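You operate a simulated robot arm through the tools that you are given. There is no shell and no other tool. Be economical: measure what you need, move in short steps, check, and stop when the job is done.

You run a simulated two-armed robot. Do the job below in one go: nothing can be reset, and whatever is moved stays where it is left.

## Task
Pick up the varnish tin from the second shelf from the bottom of the brown rack with one hand, pass it to the other hand and put it on the pillar shelf. Set down upright: varnish tin.
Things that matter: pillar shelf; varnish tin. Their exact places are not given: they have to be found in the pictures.

The check looks at the end state, three seconds after you hand in, the way a careful person would. Anything else that was tipped, shoved, dropped, spilled or broken makes it a failure.

## Robot
Two 7-joint arms with two-finger parallel grippers on one trunk, on a base that drives. Base frame: it is fixed to the floor where the robot stands at the start and does not move with it; the origin is under the middle of the robot, x ahead of it, y to its left, z up. Units: m, rad, N and s.
The left shoulder is at the start at [0.043, 0.101, 1.123], the right one opposite. Places, roughly: pillar shelf (17x32 cm) [-0.8, -0.68, 1]. Payload 2.4 kg a hand.
The tool frame of a hand sits at the grasp point between the pads (the TCP): z along the fingers, y along the line on which they close. The tips reach 0.024 m beyond it. The gripper opens to 0.068 m. The fingers are 0.017 m wide and 0.01 m thick; the gripper's body (0.04 by 0.07 m) begins 0.041 m behind the TCP.
Orientation is that of the tool frame in the base frame, as [roll, pitch, yaw] about the fixed x, y, z axes, in that order (R = Rz(yaw) Ry(pitch) Rx(roll)). With the fingers straight down and closing along the base's y, the tool's x points along the base's -x, its y along +y and its z along -z.

## Interface
- The arms move only by the tool send_rows. It takes "left_commands", "right_commands" or both (then of equal length, played together; a hand with none holds still); each is one flat list of numbers, 7 for each row, row after row: the turn, a rotation vector about the base's x, y, z in rad, then the shift along the base's x, y, z in m, then the gripper command, from -1 (fully open) to 1 (shut), values between in proportion. In form: [rx, ry, rz, x, y, z, fingers, rx, ry, rz, x, y, z, fingers, ...]. A call has 1 to 8 rows; each row is the pose to reach, as a shift and turn from the pose commanded when the call began. Rows are played at 5 a second. More than 0.05 m and 0.15 rad between two rows, or a gripper value outside its range, and nothing of the call is played. Where a pose cannot be reached the arm comes as near as it can. A force on the tool above 40 N (or 10 N above the force at the start of the call, whichever is more), or a blocked arm, ends the call early, and 0.2 s more pass. Each finger travels about 0.072 m/s and halts on what it meets, pressing with about 25 N; the grip force reading is that of the motor and also rises with nothing between the fingers. The clock runs only during rows and for 0.2 s after the last one: add rows that repeat a pose to give the fingers time. The reply holds the time, the measured pose of the TCP, the force on the tool along the base axes, the opening and the grip force, in the units named above and with some noise, with the torque about the TCP (base axes, N m) and any sound that the robot's microphone picked up.
- Cameras (640 x 400 px; columns grow to the right, rows downward): "scene" is now at [0.0961, 0.002, 1.233]; the picture's right is [0.43, -0.90, 0.00], its down [-0.84, -0.40, -0.37] and it looks along [0.33, 0.16, -0.93] (base axes); focal length 270 px, centre (320, 200). "left" rides on the left gripper at [0.084, -0.011, -0.075] in its tool frame; the picture's right is [0.13, 0.99, 0.00], its down [-0.60, 0.08, -0.79] and it looks along [-0.79, 0.10, 0.61] (tool axes); focal length 251 px, centre (320, 200). "right" rides on the right gripper at [0.084, 0.011, -0.075] in its tool frame; the picture's right is [-0.13, 0.99, 0.00], its down [-0.60, -0.08, -0.79] and it looks along [-0.79, -0.10, 0.61] (tool axes); focal length 251 px, centre (320, 200).
- capture(camera): a new picture of that camera. It takes no simulated time.
- lift_body(by): slides the trunk up (or, below 0, down) by that many m; the arms and the scene camera ride with it, the base frame stays. It gives what a move gives, with no picture.
- steer(legs): drives the robot by 1 to 6 legs, each [ahead, left, turn to the left] in m, m and rad, along the robot's own axes; the way and the turn of a leg run together, so that a leg with both is an arc; at most 1.5 m and 3.142 rad a leg. The arms and the cameras ride along, it lands a little off, and it stops where it bumps. It gives what a move gives.
- head_to(pan, tilt): turns the head with the scene camera to pan (to the left, within 1.501 rad either way) and tilt (down, from -0.506 to 1.204), counted from straight ahead of the robot. It gives what a move gives.
- pixel_to_xyz(camera, pixels): for up to 12 pixels [column, row] of the newest picture of that camera ("zoom" is the newest enlarged one), the place [x, y, z] in the base frame of the surface seen there, good to about 0.002 m, but the place of the scene camera against the robot may be out by one fixed shift of up to 0.025 m in any direction. It takes no simulated time.
- zoom(camera, box): a new picture of the part [left, top, right, bottom] of that camera's present view, enlarged. It takes no simulated time.
- finish_job(): hands the job in; it is judged then, once.

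Work in short steps. Measure before you move; look again where a grasp or a placing could have gone wrong, and mend it. You have 80 turns and 70 pictures in all, those below and enlarged ones among them. Open the grippers and draw the arms clear of the work before you hand the job in, unless the task says otherwise; then end with one line.

The tools are called after "Request:" by a JSON object that holds its "api" and its "payload". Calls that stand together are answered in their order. send_rows: Moves the arms, as the interface text tells. Its arguments: {"type":"object","properties":{"left_commands":{"type":"array","items":{"type":"number"}},"right_commands":{"type":"array","items":{"type":"number"}}},"required":[]} The other tools are called the same way: lift_body (by) slides the trunk up or down; steer (legs) drives the base; head_to (pan, tilt) turns the head that bears the scene camera; capture (camera) takes a picture; pixel_to_xyz (camera, pixels) gives the place of the surface under pixels of a picture; zoom (camera, box) takes an enlarged picture of a part of a camera's view; finish_job () hands the job in.

At the start:

```text
t: 0.0
left_tool_pos: [0.2674, 0.1867, 0.7884]
left_tcp_rot: [3.141, 0.003, 3.141]
left_force: [0.4, 0.5, 0.3]
left_wrist_torque: [0.04, -0.02, 0.01]
left_opening: 0.068
left_grip_force: 0.0
right_tool_pos: [0.2744, -0.023, 0.7892]
right_tcp_rot: [3.141, 0.0, -3.141]
right_force: [0.6, 0.4, -0.4]
right_wrist_torque: [-0.01, -0.01, 0.0]
right_opening: 0.0678
right_grip_force: 0.0
trunk travel left (down, up): [-0.338, 0.512]
robot x, y, heading: [0.0011, -0.002, -0.001]
head pan, tilt: [0.449, 1.192]
```

scene: 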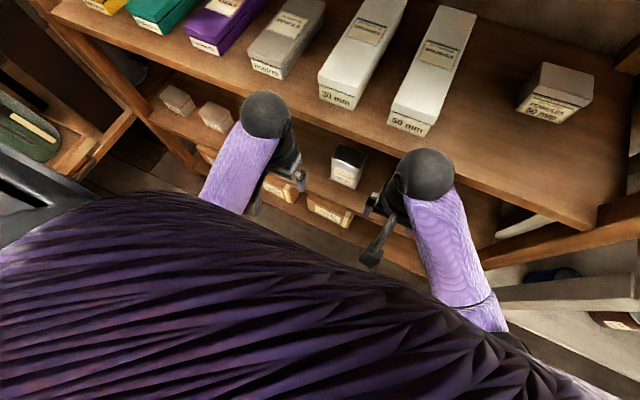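
right: 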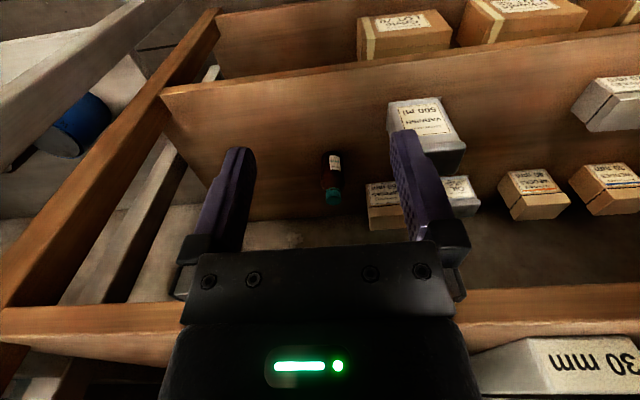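
left: 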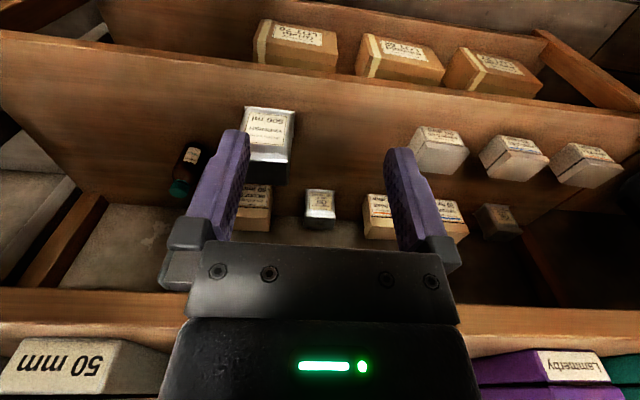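

The wrist pictures are upside down (their right is base +y, their down is up); a "VARNISH 500 ml" tin is seen at about (267,140) in the left one. I measure it and the shelves.

Request:
{"api": "pixel_to_xyz", "payload": {"camera": "left", "pixels": [[267, 128], [270, 170], [247, 120], [293, 125], [288, 150], [320, 205], [440, 135], [300, 100], [150, 110], [150, 300], [400, 65], [400, 30]]}}

Request:
{"api": "zoom", "payload": {"camera": "left", "box": [140, 80, 360, 240]}}

Request:
{"api": "head_to", "payload": {"pan": 0.0, "tilt": 0.6}}

Request:
{"api": "capture", "payload": {"camera": "scene"}}

```text
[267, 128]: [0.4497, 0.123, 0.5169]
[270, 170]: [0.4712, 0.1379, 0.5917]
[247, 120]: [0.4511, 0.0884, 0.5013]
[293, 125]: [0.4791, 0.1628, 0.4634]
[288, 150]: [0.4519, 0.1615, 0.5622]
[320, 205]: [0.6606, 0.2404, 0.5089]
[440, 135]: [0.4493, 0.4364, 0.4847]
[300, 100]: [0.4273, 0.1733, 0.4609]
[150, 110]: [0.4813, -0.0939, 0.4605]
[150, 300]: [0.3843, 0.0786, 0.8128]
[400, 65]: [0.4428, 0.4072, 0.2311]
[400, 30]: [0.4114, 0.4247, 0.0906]
```

```text
2.50 times, centred on (250, 160) of left
```

zoom: 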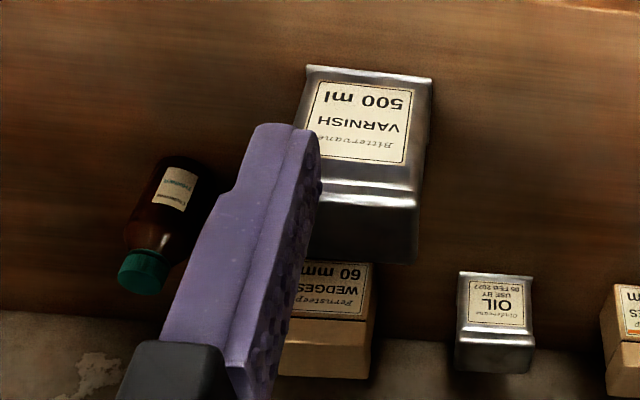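

```text
t: 1.0
left_tool_pos: [0.2671, 0.1862, 0.79]
left_tcp_rot: [3.141, 0.001, 3.141]
left_force: [0.2, 1.1, -0.3]
left_wrist_torque: [0.02, -0.06, -0.01]
left_opening: 0.0684
left_grip_force: 0.1
right_tool_pos: [0.2754, -0.0222, 0.789]
right_tcp_rot: [3.141, -0.002, 3.141]
right_force: [0.0, 0.1, 0.8]
right_wrist_torque: [-0.01, 0.0, 0.04]
right_opening: 0.0681
right_grip_force: 0.1
trunk travel left (down, up): [-0.338, 0.512]
robot x, y, heading: [-0.0034, -0.0012, 0.003]
head pan, tilt: [0.0, 0.6]
```

```text
65 pictures are left
```

scene: 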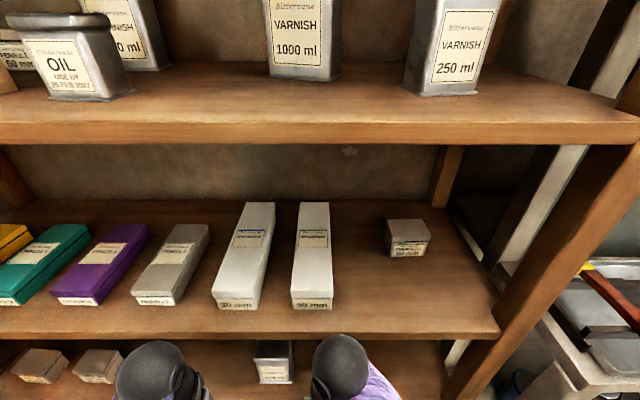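

Shelf with the 500 ml tin is at z≈0.46 (boards about 0.1, 0.46, 0.80, ...). I look at it from the right camera for its sizes.

Request:
{"api": "zoom", "payload": {"camera": "right", "box": [360, 80, 500, 180]}}

Request:
{"api": "capture", "payload": {"camera": "right"}}

```text
4.00 times, centred on (430, 130) of right
```

zoom: 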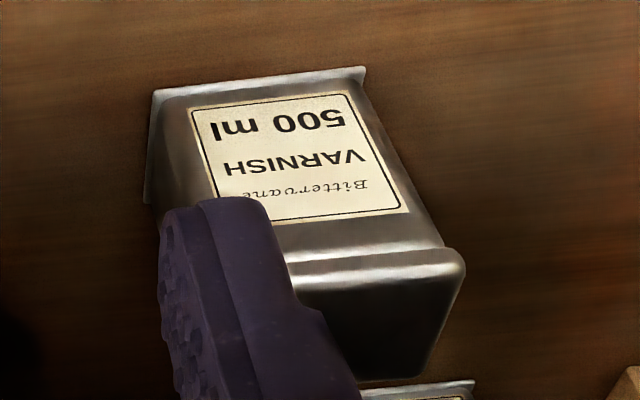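

```text
63 pictures are left
```

right: 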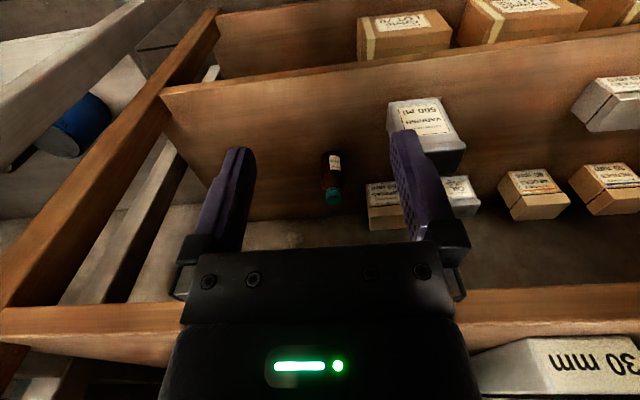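

Request:
{"api": "pixel_to_xyz", "payload": {"camera": "zoom", "pixels": [[156, 96], [360, 72], [165, 130], [355, 100], [170, 170], [385, 150], [300, 242], [460, 255], [450, 280], [412, 365], [365, 370], [200, 70]]}}

Request:
{"api": "pixel_to_xyz", "payload": {"camera": "right", "pixels": [[300, 93], [300, 110], [600, 45], [400, 45], [460, 15], [300, 290], [300, 305], [300, 325], [335, 175], [390, 185], [455, 185], [170, 150]]}}

```text
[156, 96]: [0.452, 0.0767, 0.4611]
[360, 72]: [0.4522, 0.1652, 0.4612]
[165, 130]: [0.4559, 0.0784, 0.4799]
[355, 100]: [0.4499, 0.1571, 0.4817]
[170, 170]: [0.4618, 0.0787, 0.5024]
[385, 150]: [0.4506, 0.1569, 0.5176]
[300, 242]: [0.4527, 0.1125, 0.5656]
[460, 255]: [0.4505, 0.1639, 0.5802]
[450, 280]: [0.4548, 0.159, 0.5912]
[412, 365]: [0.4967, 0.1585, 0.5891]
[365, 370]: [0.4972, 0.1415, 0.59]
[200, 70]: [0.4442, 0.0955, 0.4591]
```

```text
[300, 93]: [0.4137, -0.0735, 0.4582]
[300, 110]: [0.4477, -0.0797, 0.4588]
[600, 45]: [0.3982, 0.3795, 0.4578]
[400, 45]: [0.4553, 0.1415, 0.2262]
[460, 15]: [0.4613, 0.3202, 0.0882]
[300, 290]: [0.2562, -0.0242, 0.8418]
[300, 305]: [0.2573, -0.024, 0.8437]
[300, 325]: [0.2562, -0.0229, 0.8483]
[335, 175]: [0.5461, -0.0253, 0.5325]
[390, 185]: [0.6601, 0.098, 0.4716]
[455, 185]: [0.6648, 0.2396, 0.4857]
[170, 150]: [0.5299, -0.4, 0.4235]
```

The tin is about 8 cm wide (y 0.078–0.165), ~5 cm deep (x 0.45–0.50), z 0.459–0.591, centre y≈0.12. It must be gripped front/back, so the left hand should come from the left pointing −y. I lower the trunk and turn the left hand.

Request:
{"api": "lift_body", "payload": {"by": -0.27}}

Request:
{"api": "send_rows", "payload": {"left_commands": [-0.08636, 0.08636, 0.08636, -0.01, 0.015, 0, -1, -0.17272, 0.17272, 0.17272, -0.02, 0.03, 0, -1, -0.25908, 0.25908, 0.25908, -0.03, 0.045, 0, -1, -0.34544, 0.34544, 0.34544, -0.04, 0.06, 0, -1, -0.4318, 0.4318, 0.4318, -0.05, 0.075, 0, -1, -0.51816, 0.51816, 0.51816, -0.05, 0.09, 0, -1, -0.60452, 0.60452, 0.60452, -0.05, 0.1, 0, -1]}}

```text
t: 3.7
left_tool_pos: [0.2678, 0.187, 0.5204]
left_tcp_rot: [-3.142, 0.001, 3.141]
left_force: [0.3, 0.0, 0.0]
left_wrist_torque: [-0.03, 0.01, -0.02]
left_opening: 0.0681
left_grip_force: 0.0
right_tool_pos: [0.2748, -0.0231, 0.5203]
right_tcp_rot: [-3.141, 0.001, -3.141]
right_force: [0.0, -0.2, 0.1]
right_wrist_torque: [0.0, 0.01, 0.0]
right_opening: 0.068
right_grip_force: 0.1
trunk travel left (down, up): [-0.068, 0.782]
robot x, y, heading: [-0.0015, 0.0008, -0.001]
head pan, tilt: [0.0, 0.6]
```

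```text
t: 5.3
left_tool_pos: [0.2182, 0.2879, 0.5217]
left_tcp_rot: [-2.677, -0.731, -2.676]
left_force: [-0.1, -0.1, -0.2]
left_wrist_torque: [0.01, -0.01, -0.02]
left_opening: 0.0681
left_grip_force: 0.1
right_tool_pos: [0.2756, -0.0224, 0.5209]
right_tcp_rot: [-3.139, -0.001, -3.141]
right_force: [-0.7, 0.4, 0.5]
right_wrist_torque: [-0.02, 0.01, -0.02]
right_opening: 0.068
right_grip_force: 0.0
trunk travel left (down, up): [-0.068, 0.782]
robot x, y, heading: [-0.0006, -0.0035, 0.003]
head pan, tilt: [0.0, 0.6]
```

The turn tracks well; I do the second half while keeping the hand in front of the rack.

Request:
{"api": "send_rows", "payload": {"left_commands": [-0.08636, 0.08636, 0.08636, 0, 0, 0, -1, -0.17272, 0.17272, 0.17272, 0, 0, 0, -1, -0.25908, 0.25908, 0.25908, 0, 0, 0, -1, -0.34544, 0.34544, 0.34544, 0, 0, 0, -1, -0.4318, 0.4318, 0.4318, 0, 0, 0, -1, -0.51816, 0.51816, 0.51816, 0, 0, 0, -1, -0.60452, 0.60452, 0.60452, 0, 0, 0, -1, -0.60452, 0.60452, 0.60452, 0, 0, 0, -1]}}

Request:
{"api": "capture", "payload": {"camera": "left"}}

Request:
{"api": "head_to", "payload": {"pan": 0.3, "tilt": 1.0}}

Request:
{"api": "capture", "payload": {"camera": "scene"}}

```text
t: 7.1
left_tool_pos: [0.2172, 0.287, 0.5209]
left_tcp_rot: [-0.908, -1.57, 2.482]
left_force: [0.2, 0.3, -1.0]
left_wrist_torque: [0.02, 0.03, 0.01]
left_opening: 0.0681
left_grip_force: 0.0
right_tool_pos: [0.2744, -0.0218, 0.5195]
right_tcp_rot: [-3.141, 0.0, -3.141]
right_force: [0.4, -0.4, -0.1]
right_wrist_torque: [0.01, 0.04, 0.02]
right_opening: 0.0681
right_grip_force: 0.1
trunk travel left (down, up): [-0.068, 0.782]
robot x, y, heading: [-0.0011, -0.0003, 0.001]
head pan, tilt: [0.0, 0.6]
```

```text
62 pictures are left
```

left: 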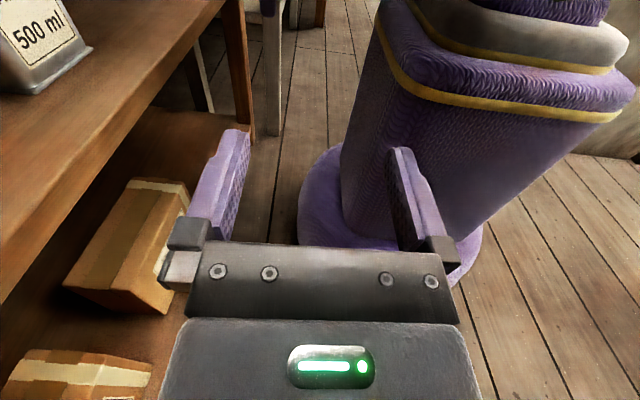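

```text
t: 8.0
left_tool_pos: [0.218, 0.2871, 0.5199]
left_tcp_rot: [-1.092, -1.57, 2.662]
left_force: [0.6, -0.1, -0.7]
left_wrist_torque: [0.0, -0.04, -0.01]
left_opening: 0.0681
left_grip_force: 0.0
right_tool_pos: [0.2763, -0.022, 0.5199]
right_tcp_rot: [3.141, 0.002, -3.142]
right_force: [0.0, 0.9, 0.1]
right_wrist_torque: [-0.03, -0.02, -0.01]
right_opening: 0.068
right_grip_force: 0.0
trunk travel left (down, up): [-0.068, 0.782]
robot x, y, heading: [0.0008, 0.0043, 0.001]
head pan, tilt: [0.3, 1.0]
```

```text
61 pictures are left
```

scene: 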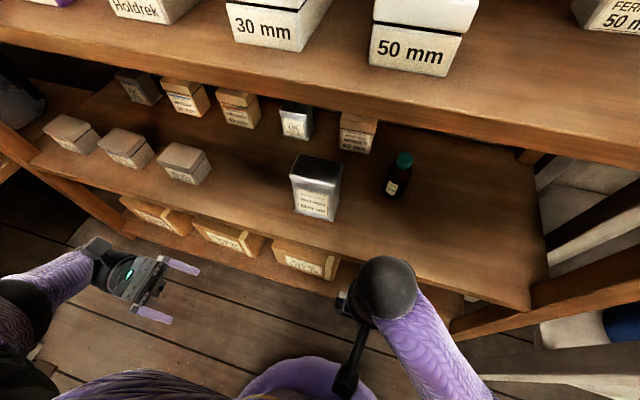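

The tin and the shelf are plainly seen now: tin (315,185), nearest left-side box (185,160). I measure boxes and the tin's depth and my left wrist.

Request:
{"api": "pixel_to_xyz", "payload": {"camera": "scene", "pixels": [[190, 155], [208, 170], [165, 165], [315, 172], [300, 160], [335, 165], [292, 178], [337, 188], [398, 160], [165, 262], [118, 270], [92, 245]]}}

Request:
{"api": "zoom", "payload": {"camera": "scene", "box": [60, 120, 380, 320]}}

```text
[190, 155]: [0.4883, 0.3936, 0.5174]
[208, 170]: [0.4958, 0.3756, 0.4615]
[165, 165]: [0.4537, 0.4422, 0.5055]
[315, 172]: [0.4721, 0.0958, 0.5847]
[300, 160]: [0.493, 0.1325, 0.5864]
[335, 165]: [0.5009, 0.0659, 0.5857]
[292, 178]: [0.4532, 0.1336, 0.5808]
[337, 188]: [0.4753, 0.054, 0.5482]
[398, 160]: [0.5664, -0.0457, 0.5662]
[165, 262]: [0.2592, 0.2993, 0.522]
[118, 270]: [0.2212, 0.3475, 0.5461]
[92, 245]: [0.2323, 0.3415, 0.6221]
```

```text
2.00 times, centred on (220, 220) of scene
```

zoom: 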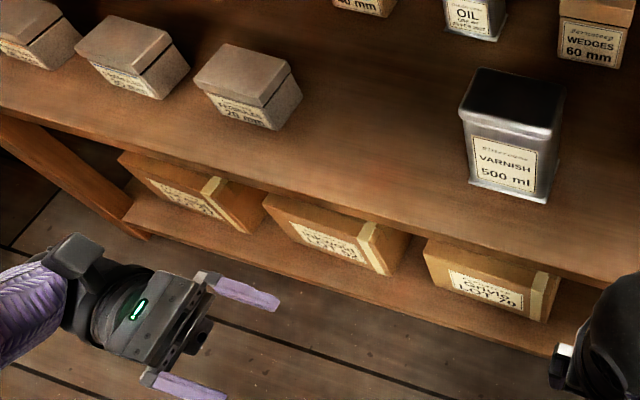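

Request:
{"api": "pixel_to_xyz", "payload": {"camera": "zoom", "pixels": [[465, 110], [480, 70], [564, 88], [552, 130], [510, 122], [522, 78], [475, 185], [545, 200], [560, 150], [510, 190], [483, 66], [530, 84]]}}

```text
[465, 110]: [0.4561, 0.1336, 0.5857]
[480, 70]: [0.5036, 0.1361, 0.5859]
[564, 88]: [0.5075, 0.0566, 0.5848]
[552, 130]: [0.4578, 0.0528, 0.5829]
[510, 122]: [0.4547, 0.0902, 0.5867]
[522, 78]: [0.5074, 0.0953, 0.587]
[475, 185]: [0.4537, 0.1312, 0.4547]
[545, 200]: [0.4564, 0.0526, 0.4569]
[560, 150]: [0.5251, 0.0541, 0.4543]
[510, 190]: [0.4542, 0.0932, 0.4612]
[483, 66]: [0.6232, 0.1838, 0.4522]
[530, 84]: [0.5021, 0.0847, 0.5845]
```

Tin depth ≈0.455–0.507 (opening 0.068 fits), the scene camera is off by about −0.024 in y. I bring the left hand up to z≈0.552 and into the rack, left of the tin.

Request:
{"api": "send_rows", "payload": {"left_commands": [0, 0, 0, 0, 0, 0.03, -1, 0, 0, 0, 0.04, -0.005, 0.032, -1, 0, 0, 0, 0.08, -0.01, 0.032, -1, 0, 0, 0, 0.12, -0.015, 0.032, -1, 0, 0, 0, 0.16, -0.02, 0.032, -1, 0, 0, 0, 0.2, -0.025, 0.032, -1, 0, 0, 0, 0.232, -0.03, 0.032, -1, 0, 0, 0, 0.262, -0.03, 0.032, -1]}}

Request:
{"api": "capture", "payload": {"camera": "left"}}

Request:
{"api": "capture", "payload": {"camera": "scene"}}

```text
t: 9.8
left_tool_pos: [0.3968, 0.22, 0.5771]
left_tcp_rot: [1.616, -1.57, -0.044]
left_force: [-0.7, 0.3, -0.7]
left_wrist_torque: [0.0, 0.04, 0.01]
left_opening: 0.0682
left_grip_force: 0.1
left hand out of reach, approached as far as the arm can: row 4, 5, 6, 7, 8
right_tool_pos: [0.2749, -0.0229, 0.5198]
right_tcp_rot: [-3.142, 0.001, 3.141]
right_force: [0.0, 0.1, 0.6]
right_wrist_torque: [0.01, -0.01, 0.03]
right_opening: 0.068
right_grip_force: 0.1
trunk travel left (down, up): [-0.068, 0.782]
robot x, y, heading: [-0.0025, 0.0027, -0.001]
head pan, tilt: [0.3, 1.0]
```

```text
59 pictures are left
```

left: 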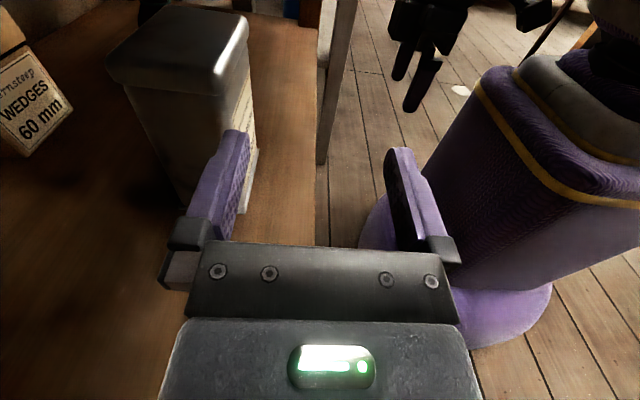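

```text
58 pictures are left
```

scene: 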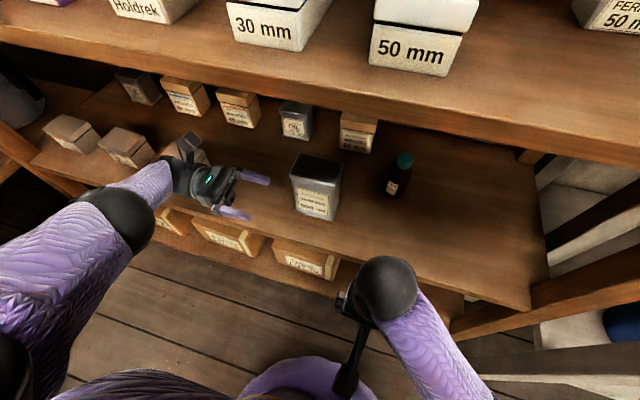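

The arm ran out of reach at x≈0.40, so the base must go closer. I measure my base disc front edge and the lower shelf's front.

Request:
{"api": "pixel_to_xyz", "payload": {"camera": "scene", "pixels": [[290, 360], [320, 360], [270, 285], [320, 285], [200, 250], [250, 265], [330, 235], [440, 280], [300, 215], [200, 160], [205, 145], [165, 170]]}}

Request:
{"api": "pixel_to_xyz", "payload": {"camera": "left", "pixels": [[110, 75], [220, 90], [180, 85], [205, 5], [240, 20], [248, 50], [250, 185], [130, 45]]}}

```text
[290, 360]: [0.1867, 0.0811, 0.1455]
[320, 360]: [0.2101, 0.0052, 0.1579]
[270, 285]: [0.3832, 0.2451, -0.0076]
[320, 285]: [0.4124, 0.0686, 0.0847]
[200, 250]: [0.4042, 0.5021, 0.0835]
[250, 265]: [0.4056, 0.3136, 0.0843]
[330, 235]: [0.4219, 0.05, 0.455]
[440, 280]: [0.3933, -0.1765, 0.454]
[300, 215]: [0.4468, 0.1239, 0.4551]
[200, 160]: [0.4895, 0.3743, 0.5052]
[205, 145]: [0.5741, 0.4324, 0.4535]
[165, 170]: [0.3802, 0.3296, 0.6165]
```

```text
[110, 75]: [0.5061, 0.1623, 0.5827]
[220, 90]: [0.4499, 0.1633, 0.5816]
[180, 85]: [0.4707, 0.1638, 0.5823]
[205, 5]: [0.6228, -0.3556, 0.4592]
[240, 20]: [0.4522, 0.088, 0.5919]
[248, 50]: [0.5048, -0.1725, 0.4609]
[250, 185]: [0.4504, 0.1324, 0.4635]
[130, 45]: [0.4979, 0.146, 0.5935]
```

Base front is ~x 0.21–0.25, rack front ~0.385, so about 0.09 m is free. I draw both hands back, then drive 0.09 ahead and 0.05 left.

Request:
{"api": "send_rows", "payload": {"left_commands": [0, 0, 0, -0.04, 0, 0, -1, 0, 0, 0, -0.08, 0, 0, -1, 0, 0, 0, -0.12, 0, 0, -1, 0, 0, 0, -0.16, 0, 0, -1, 0, 0, 0, -0.2, 0, 0, -1], "right_commands": [0, 0, 0, -0.02, -0.02, 0, -1, 0, 0, 0, -0.04, -0.04, 0, -1, 0, 0, 0, -0.06, -0.07, 0, -1, 0, 0, 0, -0.08, -0.1, 0, -1, 0, 0, 0, -0.08, -0.1, 0, -1]}}

Request:
{"api": "steer", "payload": {"legs": [[0.09, 0.05, 0]]}}

```text
t: 11.0
left_tool_pos: [0.1997, 0.2192, 0.5774]
left_tcp_rot: [-1.824, -1.569, -2.889]
left_force: [-0.7, -0.4, -0.4]
left_wrist_torque: [0.03, 0.0, -0.01]
left_opening: 0.0682
left_grip_force: 0.2
right_tool_pos: [0.1964, -0.1237, 0.5192]
right_tcp_rot: [3.141, 0.001, 3.141]
right_force: [0.3, -0.3, 0.0]
right_wrist_torque: [0.0, 0.01, -0.01]
right_opening: 0.0679
right_grip_force: 0.2
trunk travel left (down, up): [-0.068, 0.782]
robot x, y, heading: [0.0008, -0.0001, 0.0]
head pan, tilt: [0.3, 1.0]
```

```text
t: 12.2
left_tool_pos: [0.2886, 0.2707, 0.5776]
left_tcp_rot: [-1.798, -1.571, -2.913]
left_force: [0.7, -0.8, 0.9]
left_wrist_torque: [0.0, -0.02, -0.01]
left_opening: 0.0681
left_grip_force: 0.0
right_tool_pos: [0.2855, -0.0747, 0.5193]
right_tcp_rot: [-3.141, 0.001, -3.142]
right_force: [0.3, -0.3, 0.5]
right_wrist_torque: [0.04, 0.03, -0.02]
right_opening: 0.0682
right_grip_force: 0.0
trunk travel left (down, up): [-0.068, 0.782]
robot x, y, heading: [0.0892, 0.0472, 0.001]
head pan, tilt: [0.3, 1.0]
```

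Driven cleanly. Now the left hand goes in to x≈0.478 left of the tin at z≈0.55.

Request:
{"api": "send_rows", "payload": {"left_commands": [0, 0, 0, 0.04, -0.01, 0, -1, 0, 0, 0, 0.08, -0.02, 0, -1, 0, 0, 0, 0.12, -0.03, 0, -1, 0, 0, 0, 0.16, -0.04, -0.01, -1, 0, 0, 0, 0.19, -0.04, -0.02, -1, 0, 0, 0, 0.19, -0.04, -0.027, -1]}}

Request:
{"api": "capture", "payload": {"camera": "left"}}

Request:
{"api": "capture", "payload": {"camera": "scene"}}

```text
t: 13.6
left_tool_pos: [0.4816, 0.2289, 0.5552]
left_tcp_rot: [-1.863, -1.556, -2.848]
left_force: [-0.9, 0.2, -0.4]
left_wrist_torque: [0.02, -0.05, -0.03]
left_opening: 0.068
left_grip_force: 0.2
right_tool_pos: [0.2852, -0.0735, 0.5213]
right_tcp_rot: [3.138, 0.006, 3.141]
right_force: [0.0, -0.9, -0.2]
right_wrist_torque: [0.0, -0.01, -0.01]
right_opening: 0.0679
right_grip_force: 0.1
trunk travel left (down, up): [-0.068, 0.782]
robot x, y, heading: [0.0894, 0.0525, 0.001]
head pan, tilt: [0.3, 1.0]
```

```text
57 pictures are left
```

left: 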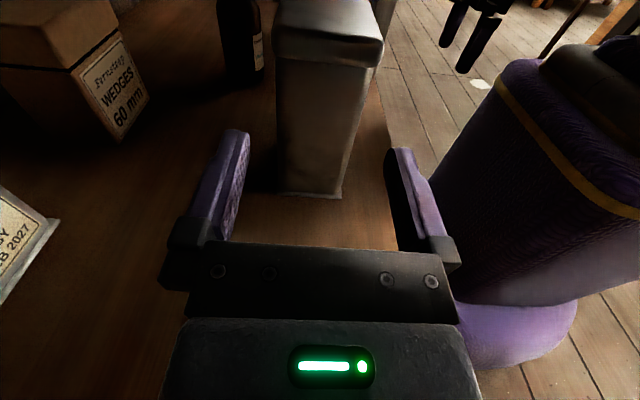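

```text
56 pictures are left
```

scene: 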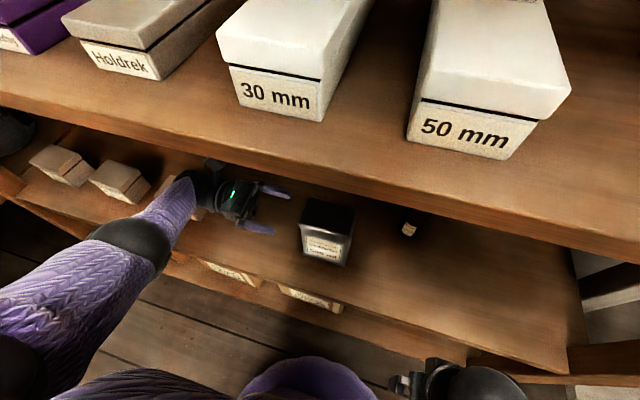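

The tin sits between the fingers' lines (columns 275–383 vs fingers 235–390). I measure its side face edges exactly.

Request:
{"api": "pixel_to_xyz", "payload": {"camera": "left", "pixels": [[278, 40], [380, 50], [330, 60], [284, 100], [363, 100], [282, 185], [340, 192], [325, 120], [244, 140], [395, 155], [276, 15], [382, 25]]}}

```text
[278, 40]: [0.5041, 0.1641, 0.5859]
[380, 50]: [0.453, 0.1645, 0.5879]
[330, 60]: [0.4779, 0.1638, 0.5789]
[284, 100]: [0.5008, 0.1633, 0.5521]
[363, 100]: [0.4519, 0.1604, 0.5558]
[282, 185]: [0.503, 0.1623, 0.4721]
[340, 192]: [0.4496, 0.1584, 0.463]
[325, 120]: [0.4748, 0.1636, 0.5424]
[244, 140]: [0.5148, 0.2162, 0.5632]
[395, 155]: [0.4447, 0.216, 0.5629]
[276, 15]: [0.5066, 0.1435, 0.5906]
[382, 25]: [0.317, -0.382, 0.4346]
```

Tin x-centre 0.478, fingers' centre 0.480, its left side y=0.163. I slide −y by 0.097 (x −0.002) with fingers open.

Request:
{"api": "send_rows", "payload": {"left_commands": [0, 0, 0, -0.002, -0.03, -0.003, -1, 0, 0, 0, -0.002, -0.055, -0.003, -1, 0, 0, 0, -0.002, -0.08, -0.003, -1, 0, 0, 0, -0.002, -0.097, -0.003, -1, 0, 0, 0, -0.002, -0.097, -0.003, -1]}}

Request:
{"api": "capture", "payload": {"camera": "left"}}

```text
t: 14.8
left_tool_pos: [0.4773, 0.1331, 0.5467]
left_tcp_rot: [1.476, -1.569, 0.099]
left_force: [0.0, -0.2, 0.2]
left_wrist_torque: [-0.01, 0.04, 0.01]
left_opening: 0.068
left_grip_force: 0.1
right_tool_pos: [0.2864, -0.0739, 0.5194]
right_tcp_rot: [-3.14, 0.0, 3.14]
right_force: [0.5, 0.6, 0.7]
right_wrist_torque: [0.01, 0.01, -0.01]
right_opening: 0.0682
right_grip_force: 0.0
trunk travel left (down, up): [-0.068, 0.782]
robot x, y, heading: [0.0866, 0.0506, -0.004]
head pan, tilt: [0.3, 1.0]
```

```text
55 pictures are left
```

left: 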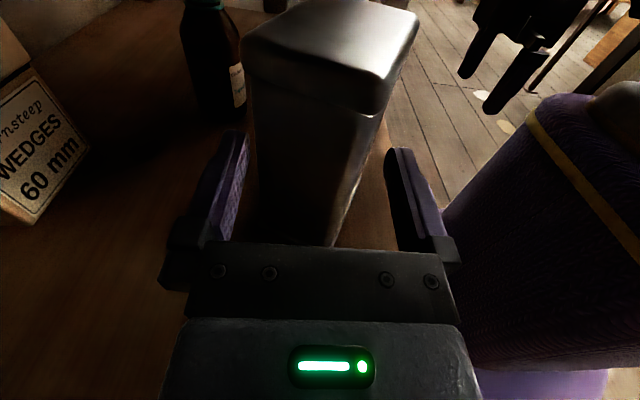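

The tin is between the fingers, no contact. I close the left gripper in place.

Request:
{"api": "send_rows", "payload": {"left_commands": [0, 0, 0, 0, 0, 0, 0, 0, 0, 0, 0, 0, 0, 1, 0, 0, 0, 0, 0, 0, 1, 0, 0, 0, 0, 0, 0, 1]}}

Request:
{"api": "capture", "payload": {"camera": "left"}}

```text
t: 15.8
left_tool_pos: [0.4772, 0.1331, 0.5463]
left_tcp_rot: [-1.932, -1.57, -2.779]
left_force: [-1.0, 0.0, 0.2]
left_wrist_torque: [-0.01, 0.03, -0.01]
left_opening: 0.0001
left_grip_force: 23.5
right_tool_pos: [0.2857, -0.0738, 0.5194]
right_tcp_rot: [3.141, 0.0, -3.141]
right_force: [0.5, -0.1, -0.8]
right_wrist_torque: [-0.06, -0.04, 0.0]
right_opening: 0.0679
right_grip_force: 0.1
trunk travel left (down, up): [-0.068, 0.782]
robot x, y, heading: [0.0886, 0.0532, -0.001]
head pan, tilt: [0.3, 1.0]
```

```text
54 pictures are left
```

left: 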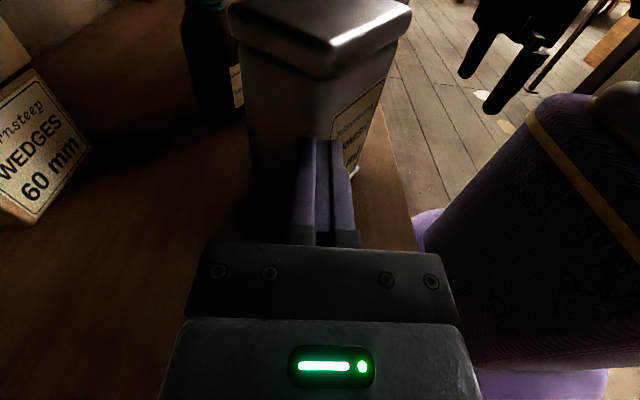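

The gripper shut on nothing (opening 0.0001); the tin seems beyond the fingers. I measure where it stands now.

Request:
{"api": "pixel_to_xyz", "payload": {"camera": "left", "pixels": [[240, 30], [325, 70], [405, 30], [255, 130], [290, 130], [325, 110], [380, 110], [310, 160], [340, 160], [350, 170], [265, 15], [320, 210]]}}

Request:
{"api": "zoom", "payload": {"camera": "scene", "box": [180, 130, 420, 280]}}

```text
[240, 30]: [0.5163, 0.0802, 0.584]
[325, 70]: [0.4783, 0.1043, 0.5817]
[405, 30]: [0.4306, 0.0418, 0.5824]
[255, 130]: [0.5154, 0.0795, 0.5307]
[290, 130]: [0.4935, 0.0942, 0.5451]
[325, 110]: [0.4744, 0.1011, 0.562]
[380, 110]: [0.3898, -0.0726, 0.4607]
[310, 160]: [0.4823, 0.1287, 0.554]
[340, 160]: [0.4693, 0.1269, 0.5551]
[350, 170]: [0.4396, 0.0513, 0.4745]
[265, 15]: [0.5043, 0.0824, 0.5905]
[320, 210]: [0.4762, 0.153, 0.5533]
```

```text
2.67 times, centred on (300, 205) of scene
```

zoom: 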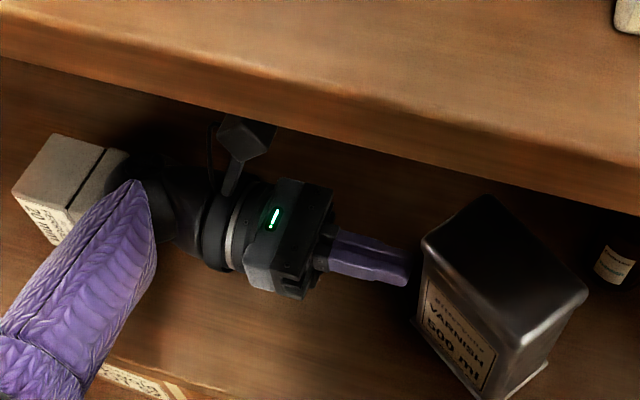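

The tin had been turned about −37° by the back finger and squeezed out: its centre is now ≈(0.476, 0.056), long axis along (0.61, 0.80) — still upright. That suits the right hand approaching from front-right, so I withdraw the left hand first (+y, then back out).

Request:
{"api": "send_rows", "payload": {"left_commands": [0, 0, 0, 0, 0.04, 0, 1, 0, 0, 0, 0, 0.08, 0, 1, 0, 0, 0, -0.01, 0.11, 0.015, 1, 0, 0, 0, -0.05, 0.11, 0.02, 1, 0, 0, 0, -0.1, 0.115, 0.02, 1, 0, 0, 0, -0.15, 0.12, 0.02, 0, 0, 0, 0, -0.19, 0.12, 0.02, -1, 0, 0, 0, -0.2, 0.12, 0.02, -1]}}

Request:
{"api": "capture", "payload": {"camera": "scene"}}

Request:
{"api": "capture", "payload": {"camera": "right"}}

```text
refused: row 5 steps farther than a row can; nothing moved
```

```text
52 pictures are left
```

scene: 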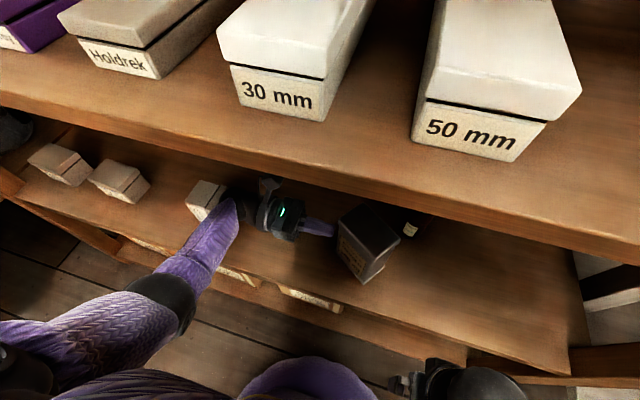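

```text
51 pictures are left
```

right: 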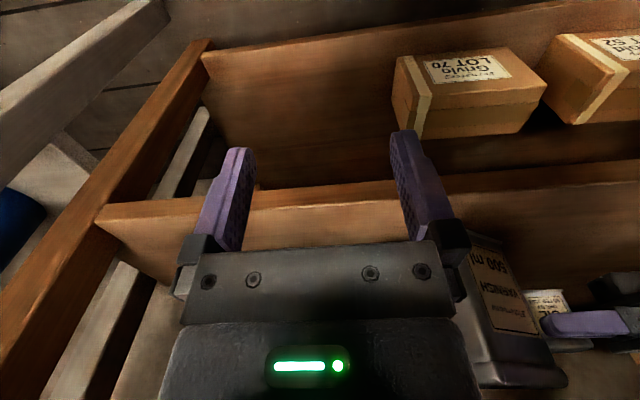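

One step was a hair too long; I resend with smaller steps (tin stands, fingers pointing at its corner).

Request:
{"api": "send_rows", "payload": {"left_commands": [0, 0, 0, 0, 0.04, 0, 1, 0, 0, 0, 0, 0.08, 0, 1, 0, 0, 0, -0.01, 0.1, 0.015, 1, 0, 0, 0, -0.05, 0.1, 0.02, 1, 0, 0, 0, -0.095, 0.105, 0.02, 1, 0, 0, 0, -0.14, 0.11, 0.02, 0, 0, 0, 0, -0.185, 0.11, 0.02, -1, 0, 0, 0, -0.2, 0.11, 0.02, -1]}}

Request:
{"api": "send_rows", "payload": {"right_commands": [0.0984, 0.0486, -0.0984, 0, -0.01, 0, -1, 0.1967, 0.0973, -0.1967, 0, -0.02, 0, -1, 0.2951, 0.1459, -0.2951, 0, -0.03, 0, -1, 0.3934, 0.1946, -0.3934, 0, -0.04, 0, -1, 0.4918, 0.2432, -0.4918, 0, -0.05, 0, -1, 0.5901, 0.2919, -0.5901, 0, -0.05, 0, -1]}}

Request:
{"api": "send_rows", "payload": {"right_commands": [0.0984, 0.0486, -0.0984, 0, -0.01, 0, -1, 0.1967, 0.0973, -0.1967, 0, -0.01, 0, -1, 0.2951, 0.1459, -0.2951, 0, -0.01, 0, -1, 0.3934, 0.1946, -0.3934, 0, -0.01, 0, -1, 0.4918, 0.2432, -0.4918, 0, -0.01, 0, -1, 0.5901, 0.2919, -0.5901, 0, -0.01, 0, -1]}}

Request:
{"api": "send_rows", "payload": {"right_commands": [0.0984, 0.0486, -0.0984, 0, 0, 0, -1, 0.1967, 0.0973, -0.1967, 0, 0, 0, -1, 0.2951, 0.1459, -0.2951, 0, 0, 0, -1, 0.3934, 0.1946, -0.3934, 0, 0, 0, -1, 0.4918, 0.2432, -0.4918, 0, 0, 0, -1, 0.4918, 0.2432, -0.4918, 0, 0, 0, -1]}}

Request:
{"api": "capture", "payload": {"camera": "right"}}

Request:
{"api": "capture", "payload": {"camera": "scene"}}

```text
t: 17.6
left_tool_pos: [0.2768, 0.2423, 0.5681]
left_tcp_rot: [-0.653, -1.568, 2.226]
left_force: [-0.3, -0.6, -0.6]
left_wrist_torque: [-0.01, 0.01, 0.02]
left_opening: 0.0679
left_grip_force: 0.1
right_tool_pos: [0.2875, -0.0734, 0.5198]
right_tcp_rot: [-3.141, 0.0, -3.141]
right_force: [-0.2, -0.4, -0.1]
right_wrist_torque: [0.01, -0.02, 0.01]
right_opening: 0.0681
right_grip_force: 0.0
trunk travel left (down, up): [-0.068, 0.782]
robot x, y, heading: [0.0883, 0.0515, 0.001]
head pan, tilt: [0.3, 1.0]
```

```text
t: 19.0
left_tool_pos: [0.2772, 0.2426, 0.5677]
left_tcp_rot: [-2.104, -1.57, -2.607]
left_force: [-0.3, -0.1, -0.1]
left_wrist_torque: [0.02, -0.03, -0.01]
left_opening: 0.0681
left_grip_force: 0.1
right_tool_pos: [0.2865, -0.1249, 0.5204]
right_tcp_rot: [2.643, -0.433, 2.639]
right_force: [-0.1, 0.2, -1.2]
right_wrist_torque: [0.01, 0.02, -0.01]
right_opening: 0.0679
right_grip_force: 0.2
trunk travel left (down, up): [-0.068, 0.782]
robot x, y, heading: [0.0887, 0.0496, 0.001]
head pan, tilt: [0.3, 1.0]
```

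```text
t: 20.4
left_tool_pos: [0.2763, 0.2422, 0.5671]
left_tcp_rot: [1.352, -1.57, 0.22]
left_force: [0.5, -0.1, 0.0]
left_wrist_torque: [0.0, 0.02, -0.01]
left_opening: 0.068
left_grip_force: 0.0
right_tool_pos: [0.286, -0.1341, 0.5193]
right_tcp_rot: [2.282, -1.029, 2.283]
right_force: [0.7, -0.1, -0.6]
right_wrist_torque: [0.03, -0.03, 0.01]
right_opening: 0.068
right_grip_force: 0.0
trunk travel left (down, up): [-0.068, 0.782]
robot x, y, heading: [0.0898, 0.0504, 0.001]
head pan, tilt: [0.3, 1.0]
```

```text
t: 21.8
left_tool_pos: [0.276, 0.243, 0.567]
left_tcp_rot: [1.184, -1.57, 0.387]
left_force: [-1.0, -1.1, -0.4]
left_wrist_torque: [0.0, 0.02, -0.03]
left_opening: 0.0679
left_grip_force: 0.1
right_tool_pos: [0.2855, -0.1344, 0.5197]
right_tcp_rot: [-1.281, -1.57, -0.944]
right_force: [-0.7, -0.1, 0.2]
right_wrist_torque: [0.0, -0.03, 0.02]
right_opening: 0.0679
right_grip_force: 0.0
trunk travel left (down, up): [-0.068, 0.782]
robot x, y, heading: [0.0939, 0.0484, 0.005]
head pan, tilt: [0.3, 1.0]
```

```text
50 pictures are left
```

right: 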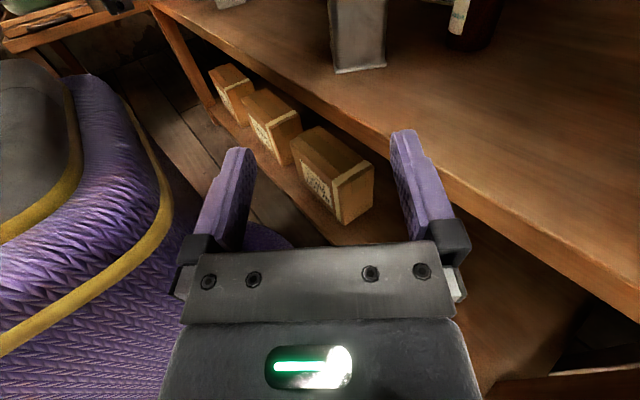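

```text
49 pictures are left
```

scene: 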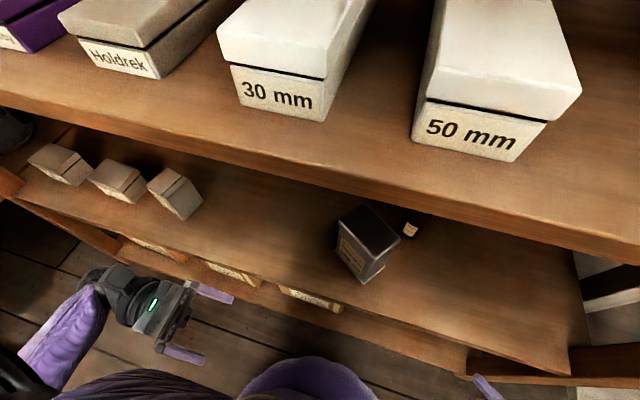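

The third small box at (175,190) on the left looks turned compared with the start. I measure it, and compare with the first pictures.

Request:
{"api": "zoom", "payload": {"camera": "scene", "box": [20, 130, 260, 280]}}

Request:
{"api": "capture", "payload": {"camera": "left"}}

```text
2.67 times, centred on (140, 205) of scene
```

zoom: 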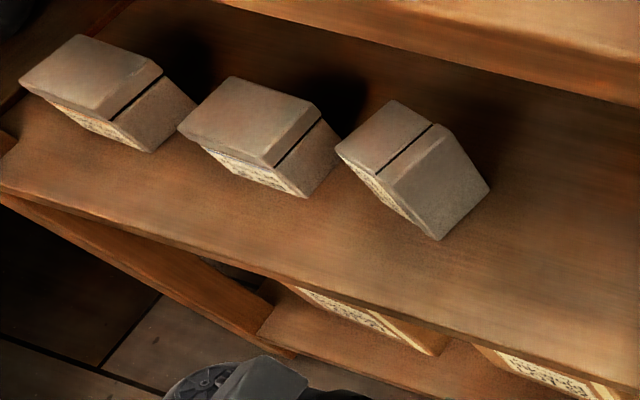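

```text
47 pictures are left
```

left: 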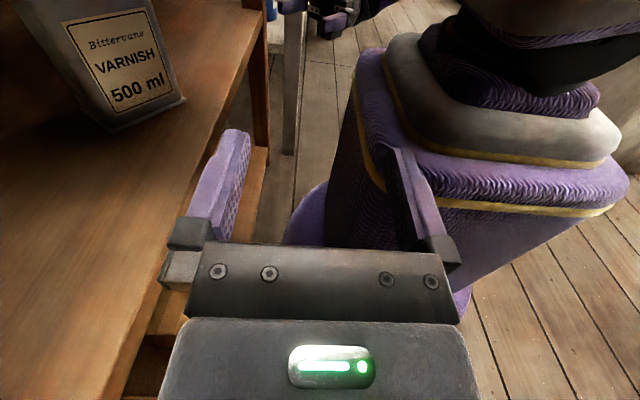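

Request:
{"api": "pixel_to_xyz", "payload": {"camera": "zoom", "pixels": [[342, 150], [392, 105], [426, 125], [378, 166], [434, 132], [384, 178], [484, 187], [440, 234], [355, 172], [400, 212], [434, 180], [435, 238]]}}

Request:
{"api": "zoom", "payload": {"camera": "scene", "box": [130, 150, 230, 230]}}

```text
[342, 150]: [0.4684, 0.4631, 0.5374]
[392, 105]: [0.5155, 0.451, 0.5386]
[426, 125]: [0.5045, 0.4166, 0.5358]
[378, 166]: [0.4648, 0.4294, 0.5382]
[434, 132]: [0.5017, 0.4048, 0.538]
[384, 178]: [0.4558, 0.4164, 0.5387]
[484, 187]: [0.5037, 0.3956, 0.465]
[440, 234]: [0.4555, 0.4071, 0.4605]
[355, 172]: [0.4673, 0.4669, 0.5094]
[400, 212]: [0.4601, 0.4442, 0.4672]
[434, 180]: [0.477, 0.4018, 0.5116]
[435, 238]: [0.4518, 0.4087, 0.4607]
```

```text
5.00 times, centred on (180, 190) of scene
```

zoom: 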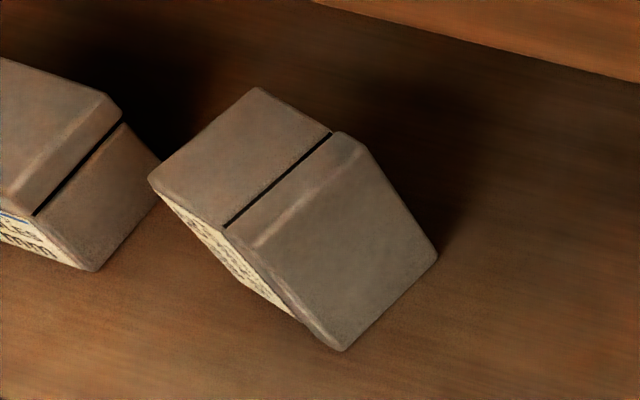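

The box is in fact tipped onto its side (top z 0.538 now, was 0.517), lid facing −y: my wrist rolled it over. I must set it upright again: grip it front/back with the left hand slanting from the right, lift, roll −90° about x, and put it back at (0.477, 0.433) with yaw ≈ −10°. First I look to the left for room to drive that way.

Request:
{"api": "head_to", "payload": {"pan": 1.1, "tilt": 0.75}}

Request:
{"api": "capture", "payload": {"camera": "scene"}}

```text
t: 22.9
left_tool_pos: [0.2764, 0.2419, 0.5662]
left_tcp_rot: [1.182, -1.57, 0.39]
left_force: [0.5, -0.4, 0.6]
left_wrist_torque: [-0.01, 0.0, -0.01]
left_opening: 0.0678
left_grip_force: 0.1
right_tool_pos: [0.285, -0.1343, 0.5202]
right_tcp_rot: [0.073, -1.569, -2.297]
right_force: [-1.0, -0.1, -0.6]
right_wrist_torque: [0.01, -0.02, -0.03]
right_opening: 0.068
right_grip_force: 0.0
trunk travel left (down, up): [-0.068, 0.782]
robot x, y, heading: [0.0882, 0.0469, 0.002]
head pan, tilt: [1.1, 0.75]
```

```text
45 pictures are left
```

scene: 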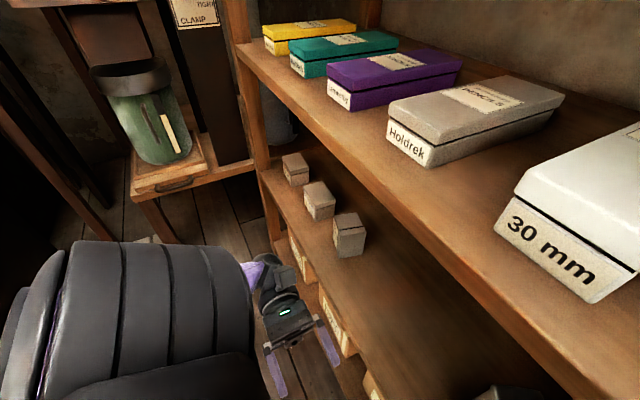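

Request:
{"api": "pixel_to_xyz", "payload": {"camera": "scene", "pixels": [[160, 190], [215, 170], [180, 230], [215, 225], [270, 200], [240, 45], [295, 170], [318, 200], [348, 220], [335, 240], [365, 235], [350, 255]]}}

Request:
{"api": "zoom", "payload": {"camera": "scene", "box": [250, 130, 410, 280]}}

```text
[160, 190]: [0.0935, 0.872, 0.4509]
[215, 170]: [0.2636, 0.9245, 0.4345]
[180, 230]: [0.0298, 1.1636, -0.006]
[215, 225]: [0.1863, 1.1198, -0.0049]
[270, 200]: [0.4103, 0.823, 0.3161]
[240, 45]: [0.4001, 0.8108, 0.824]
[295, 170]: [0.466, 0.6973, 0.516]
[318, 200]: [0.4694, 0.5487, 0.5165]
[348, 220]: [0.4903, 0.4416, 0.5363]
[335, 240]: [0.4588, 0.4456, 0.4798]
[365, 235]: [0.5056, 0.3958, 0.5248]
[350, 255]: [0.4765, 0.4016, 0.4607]
```

```text
2.67 times, centred on (330, 205) of scene
```

zoom: 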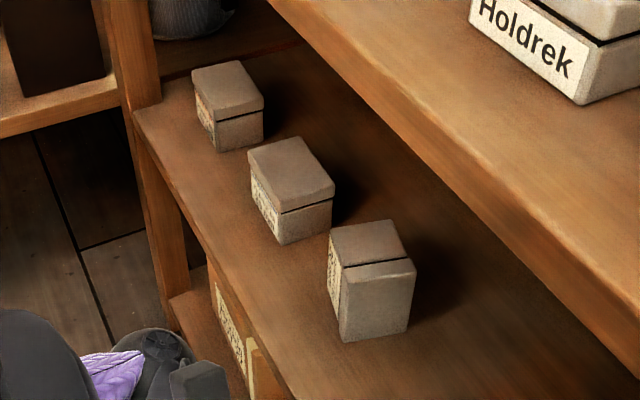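

Bench is far (y≥0.87), so I drive 0.13 m left, then roll the left hand +135° about x in front of the rack (it will slant down from the right).

Request:
{"api": "steer", "payload": {"legs": [[0, 0.13, 0]]}}

Request:
{"api": "send_rows", "payload": {"left_commands": [0.1473, 0, 0, -0.01, 0, 0, -1, 0.2945, 0, 0, -0.02, 0, 0, -1, 0.4418, 0, 0, -0.03, 0, 0, -1, 0.589, 0, 0, -0.03, 0, 0, -1, 0.7363, 0, 0, -0.03, 0, 0, -1, 0.8836, 0, 0, -0.03, 0, 0, -1, 1.0308, 0, 0, -0.03, 0, 0, -1, 1.1781, 0, 0, -0.03, 0, 0, -1]}}

Request:
{"api": "send_rows", "payload": {"left_commands": [0.1473, 0, 0, 0, 0, 0, -1, 0.2945, 0, 0, 0, 0, 0, -1, 0.4418, 0, 0, 0, 0, 0, -1, 0.589, 0, 0, 0, 0, 0, -1, 0.7363, 0, 0, 0, 0, 0, -1, 0.8836, 0, 0, 0, 0, 0, -1, 1.0308, 0, 0, 0, 0, 0, -1, 1.1781, 0, 0, 0, 0, 0, -1]}}

Request:
{"api": "capture", "payload": {"camera": "left"}}

```text
t: 24.2
left_tool_pos: [0.276, 0.3737, 0.5666]
left_tcp_rot: [1.383, -1.571, 0.185]
left_force: [0.4, -0.8, -0.6]
left_wrist_torque: [-0.03, -0.02, 0.0]
left_opening: 0.0683
left_grip_force: 0.1
right_tool_pos: [0.2861, -0.0027, 0.5197]
right_tcp_rot: [0.688, -1.57, -2.912]
right_force: [-0.3, -0.2, -0.4]
right_wrist_torque: [-0.03, -0.03, -0.01]
right_opening: 0.0679
right_grip_force: 0.0
trunk travel left (down, up): [-0.068, 0.782]
robot x, y, heading: [0.0933, 0.1789, -0.001]
head pan, tilt: [1.1, 0.75]
```

```text
t: 26.0
left_tool_pos: [0.2552, 0.3855, 0.5494]
left_tcp_rot: [-3.141, -0.393, -1.571]
left_force: [-0.7, 0.4, -0.4]
left_wrist_torque: [-0.01, -0.02, -0.02]
left_opening: 0.0679
left_grip_force: 0.1
left hand out of reach, approached as far as the arm can: row 8
right_tool_pos: [0.2849, -0.0025, 0.5204]
right_tcp_rot: [1.794, -1.57, 2.265]
right_force: [0.1, 1.2, -0.8]
right_wrist_torque: [-0.01, -0.01, -0.04]
right_opening: 0.0684
right_grip_force: 0.1
trunk travel left (down, up): [-0.068, 0.782]
robot x, y, heading: [0.0898, 0.1809, 0.003]
head pan, tilt: [1.1, 0.75]
```

```text
t: 27.8
left_tool_pos: [0.274, 0.4587, 0.5045]
left_tcp_rot: [3.141, 0.785, -1.57]
left_force: [0.1, 0.0, 1.0]
left_wrist_torque: [0.05, 0.02, 0.02]
left_opening: 0.0678
left_grip_force: 0.1
left hand out of reach, approached as far as the arm can: row 1, 2, 3, 4, 5, 6, 7, 8
right_tool_pos: [0.2865, -0.0021, 0.5184]
right_tcp_rot: [1.461, -1.57, 2.599]
right_force: [-0.7, -0.7, -0.4]
right_wrist_torque: [0.03, -0.02, 0.02]
right_opening: 0.068
right_grip_force: 0.1
trunk travel left (down, up): [-0.068, 0.782]
robot x, y, heading: [0.0916, 0.1803, -0.0]
head pan, tilt: [1.1, 0.75]
```

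```text
43 pictures are left
```

left: 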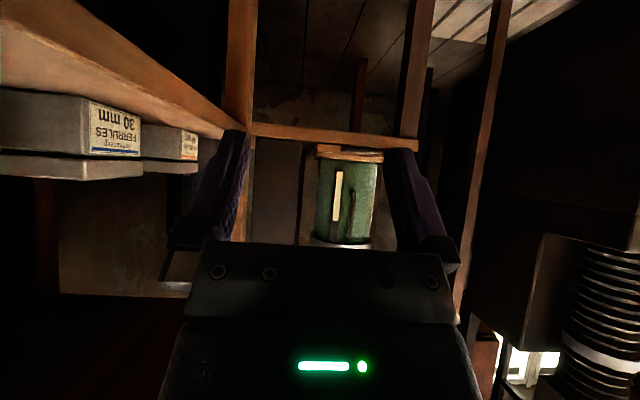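

Orientation is exact though it drifted to (0.274, 0.459, 0.505). I move right, yaw −15°, then into the rack to about (0.456, 0.347, 0.53), right of the tipped box.

Request:
{"api": "send_rows", "payload": {"left_commands": [0, 0, -0.13, 0, -0.04, 0.01, -1, 0, 0, -0.26, 0, -0.08, 0.02, -1, 0, 0, -0.26, 0, -0.112, 0.026, -1, 0, 0, -0.26, 0.04, -0.112, 0.026, -1, 0, 0, -0.26, 0.08, -0.112, 0.026, -1, 0, 0, -0.26, 0.08, -0.112, 0.026, -1]}}

Request:
{"api": "capture", "payload": {"camera": "left"}}

Request:
{"api": "head_to", "payload": {"pan": 0.5, "tilt": 0.9}}

Request:
{"api": "capture", "payload": {"camera": "scene"}}

```text
t: 29.2
left_tool_pos: [0.3781, 0.3576, 0.509]
left_tcp_rot: [3.139, 0.783, -1.832]
left_force: [-0.4, 0.8, 1.1]
left_wrist_torque: [-0.02, 0.04, 0.04]
left_opening: 0.0678
left_grip_force: 0.0
left hand out of reach, approached as far as the arm can: row 1, 2, 3, 4, 5, 6
right_tool_pos: [0.285, -0.0024, 0.5207]
right_tcp_rot: [-2.409, -1.57, 0.183]
right_force: [0.0, 0.5, 0.0]
right_wrist_torque: [-0.03, -0.01, 0.02]
right_opening: 0.0679
right_grip_force: 0.0
trunk travel left (down, up): [-0.068, 0.782]
robot x, y, heading: [0.0895, 0.1816, 0.003]
head pan, tilt: [1.1, 0.75]
```

```text
42 pictures are left
```

left: 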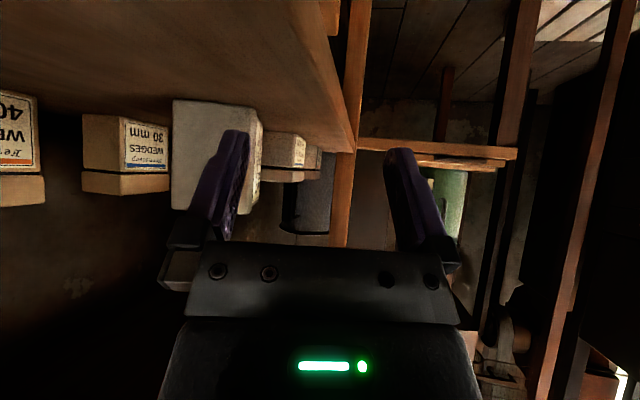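

```text
t: 30.2
left_tool_pos: [0.3785, 0.3583, 0.509]
left_tcp_rot: [3.14, 0.784, -1.831]
left_force: [0.7, 0.0, 0.1]
left_wrist_torque: [0.01, -0.02, 0.0]
left_opening: 0.0679
left_grip_force: 0.0
right_tool_pos: [0.2847, -0.002, 0.5193]
right_tcp_rot: [0.93, -1.57, 3.125]
right_force: [-0.6, 0.5, -0.7]
right_wrist_torque: [-0.01, 0.03, 0.04]
right_opening: 0.0682
right_grip_force: 0.1
trunk travel left (down, up): [-0.068, 0.782]
robot x, y, heading: [0.0895, 0.1836, 0.002]
head pan, tilt: [0.499, 0.901]
```

```text
41 pictures are left
```

scene: 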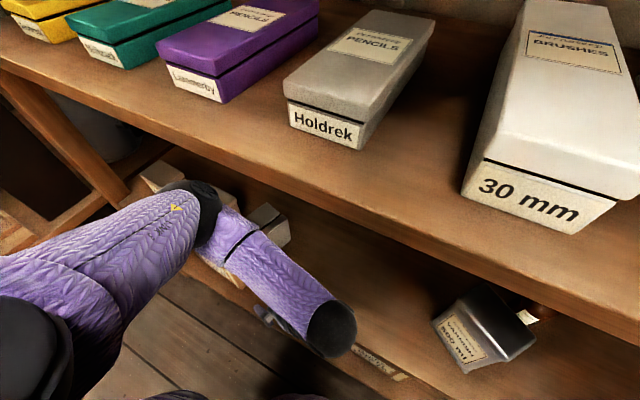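

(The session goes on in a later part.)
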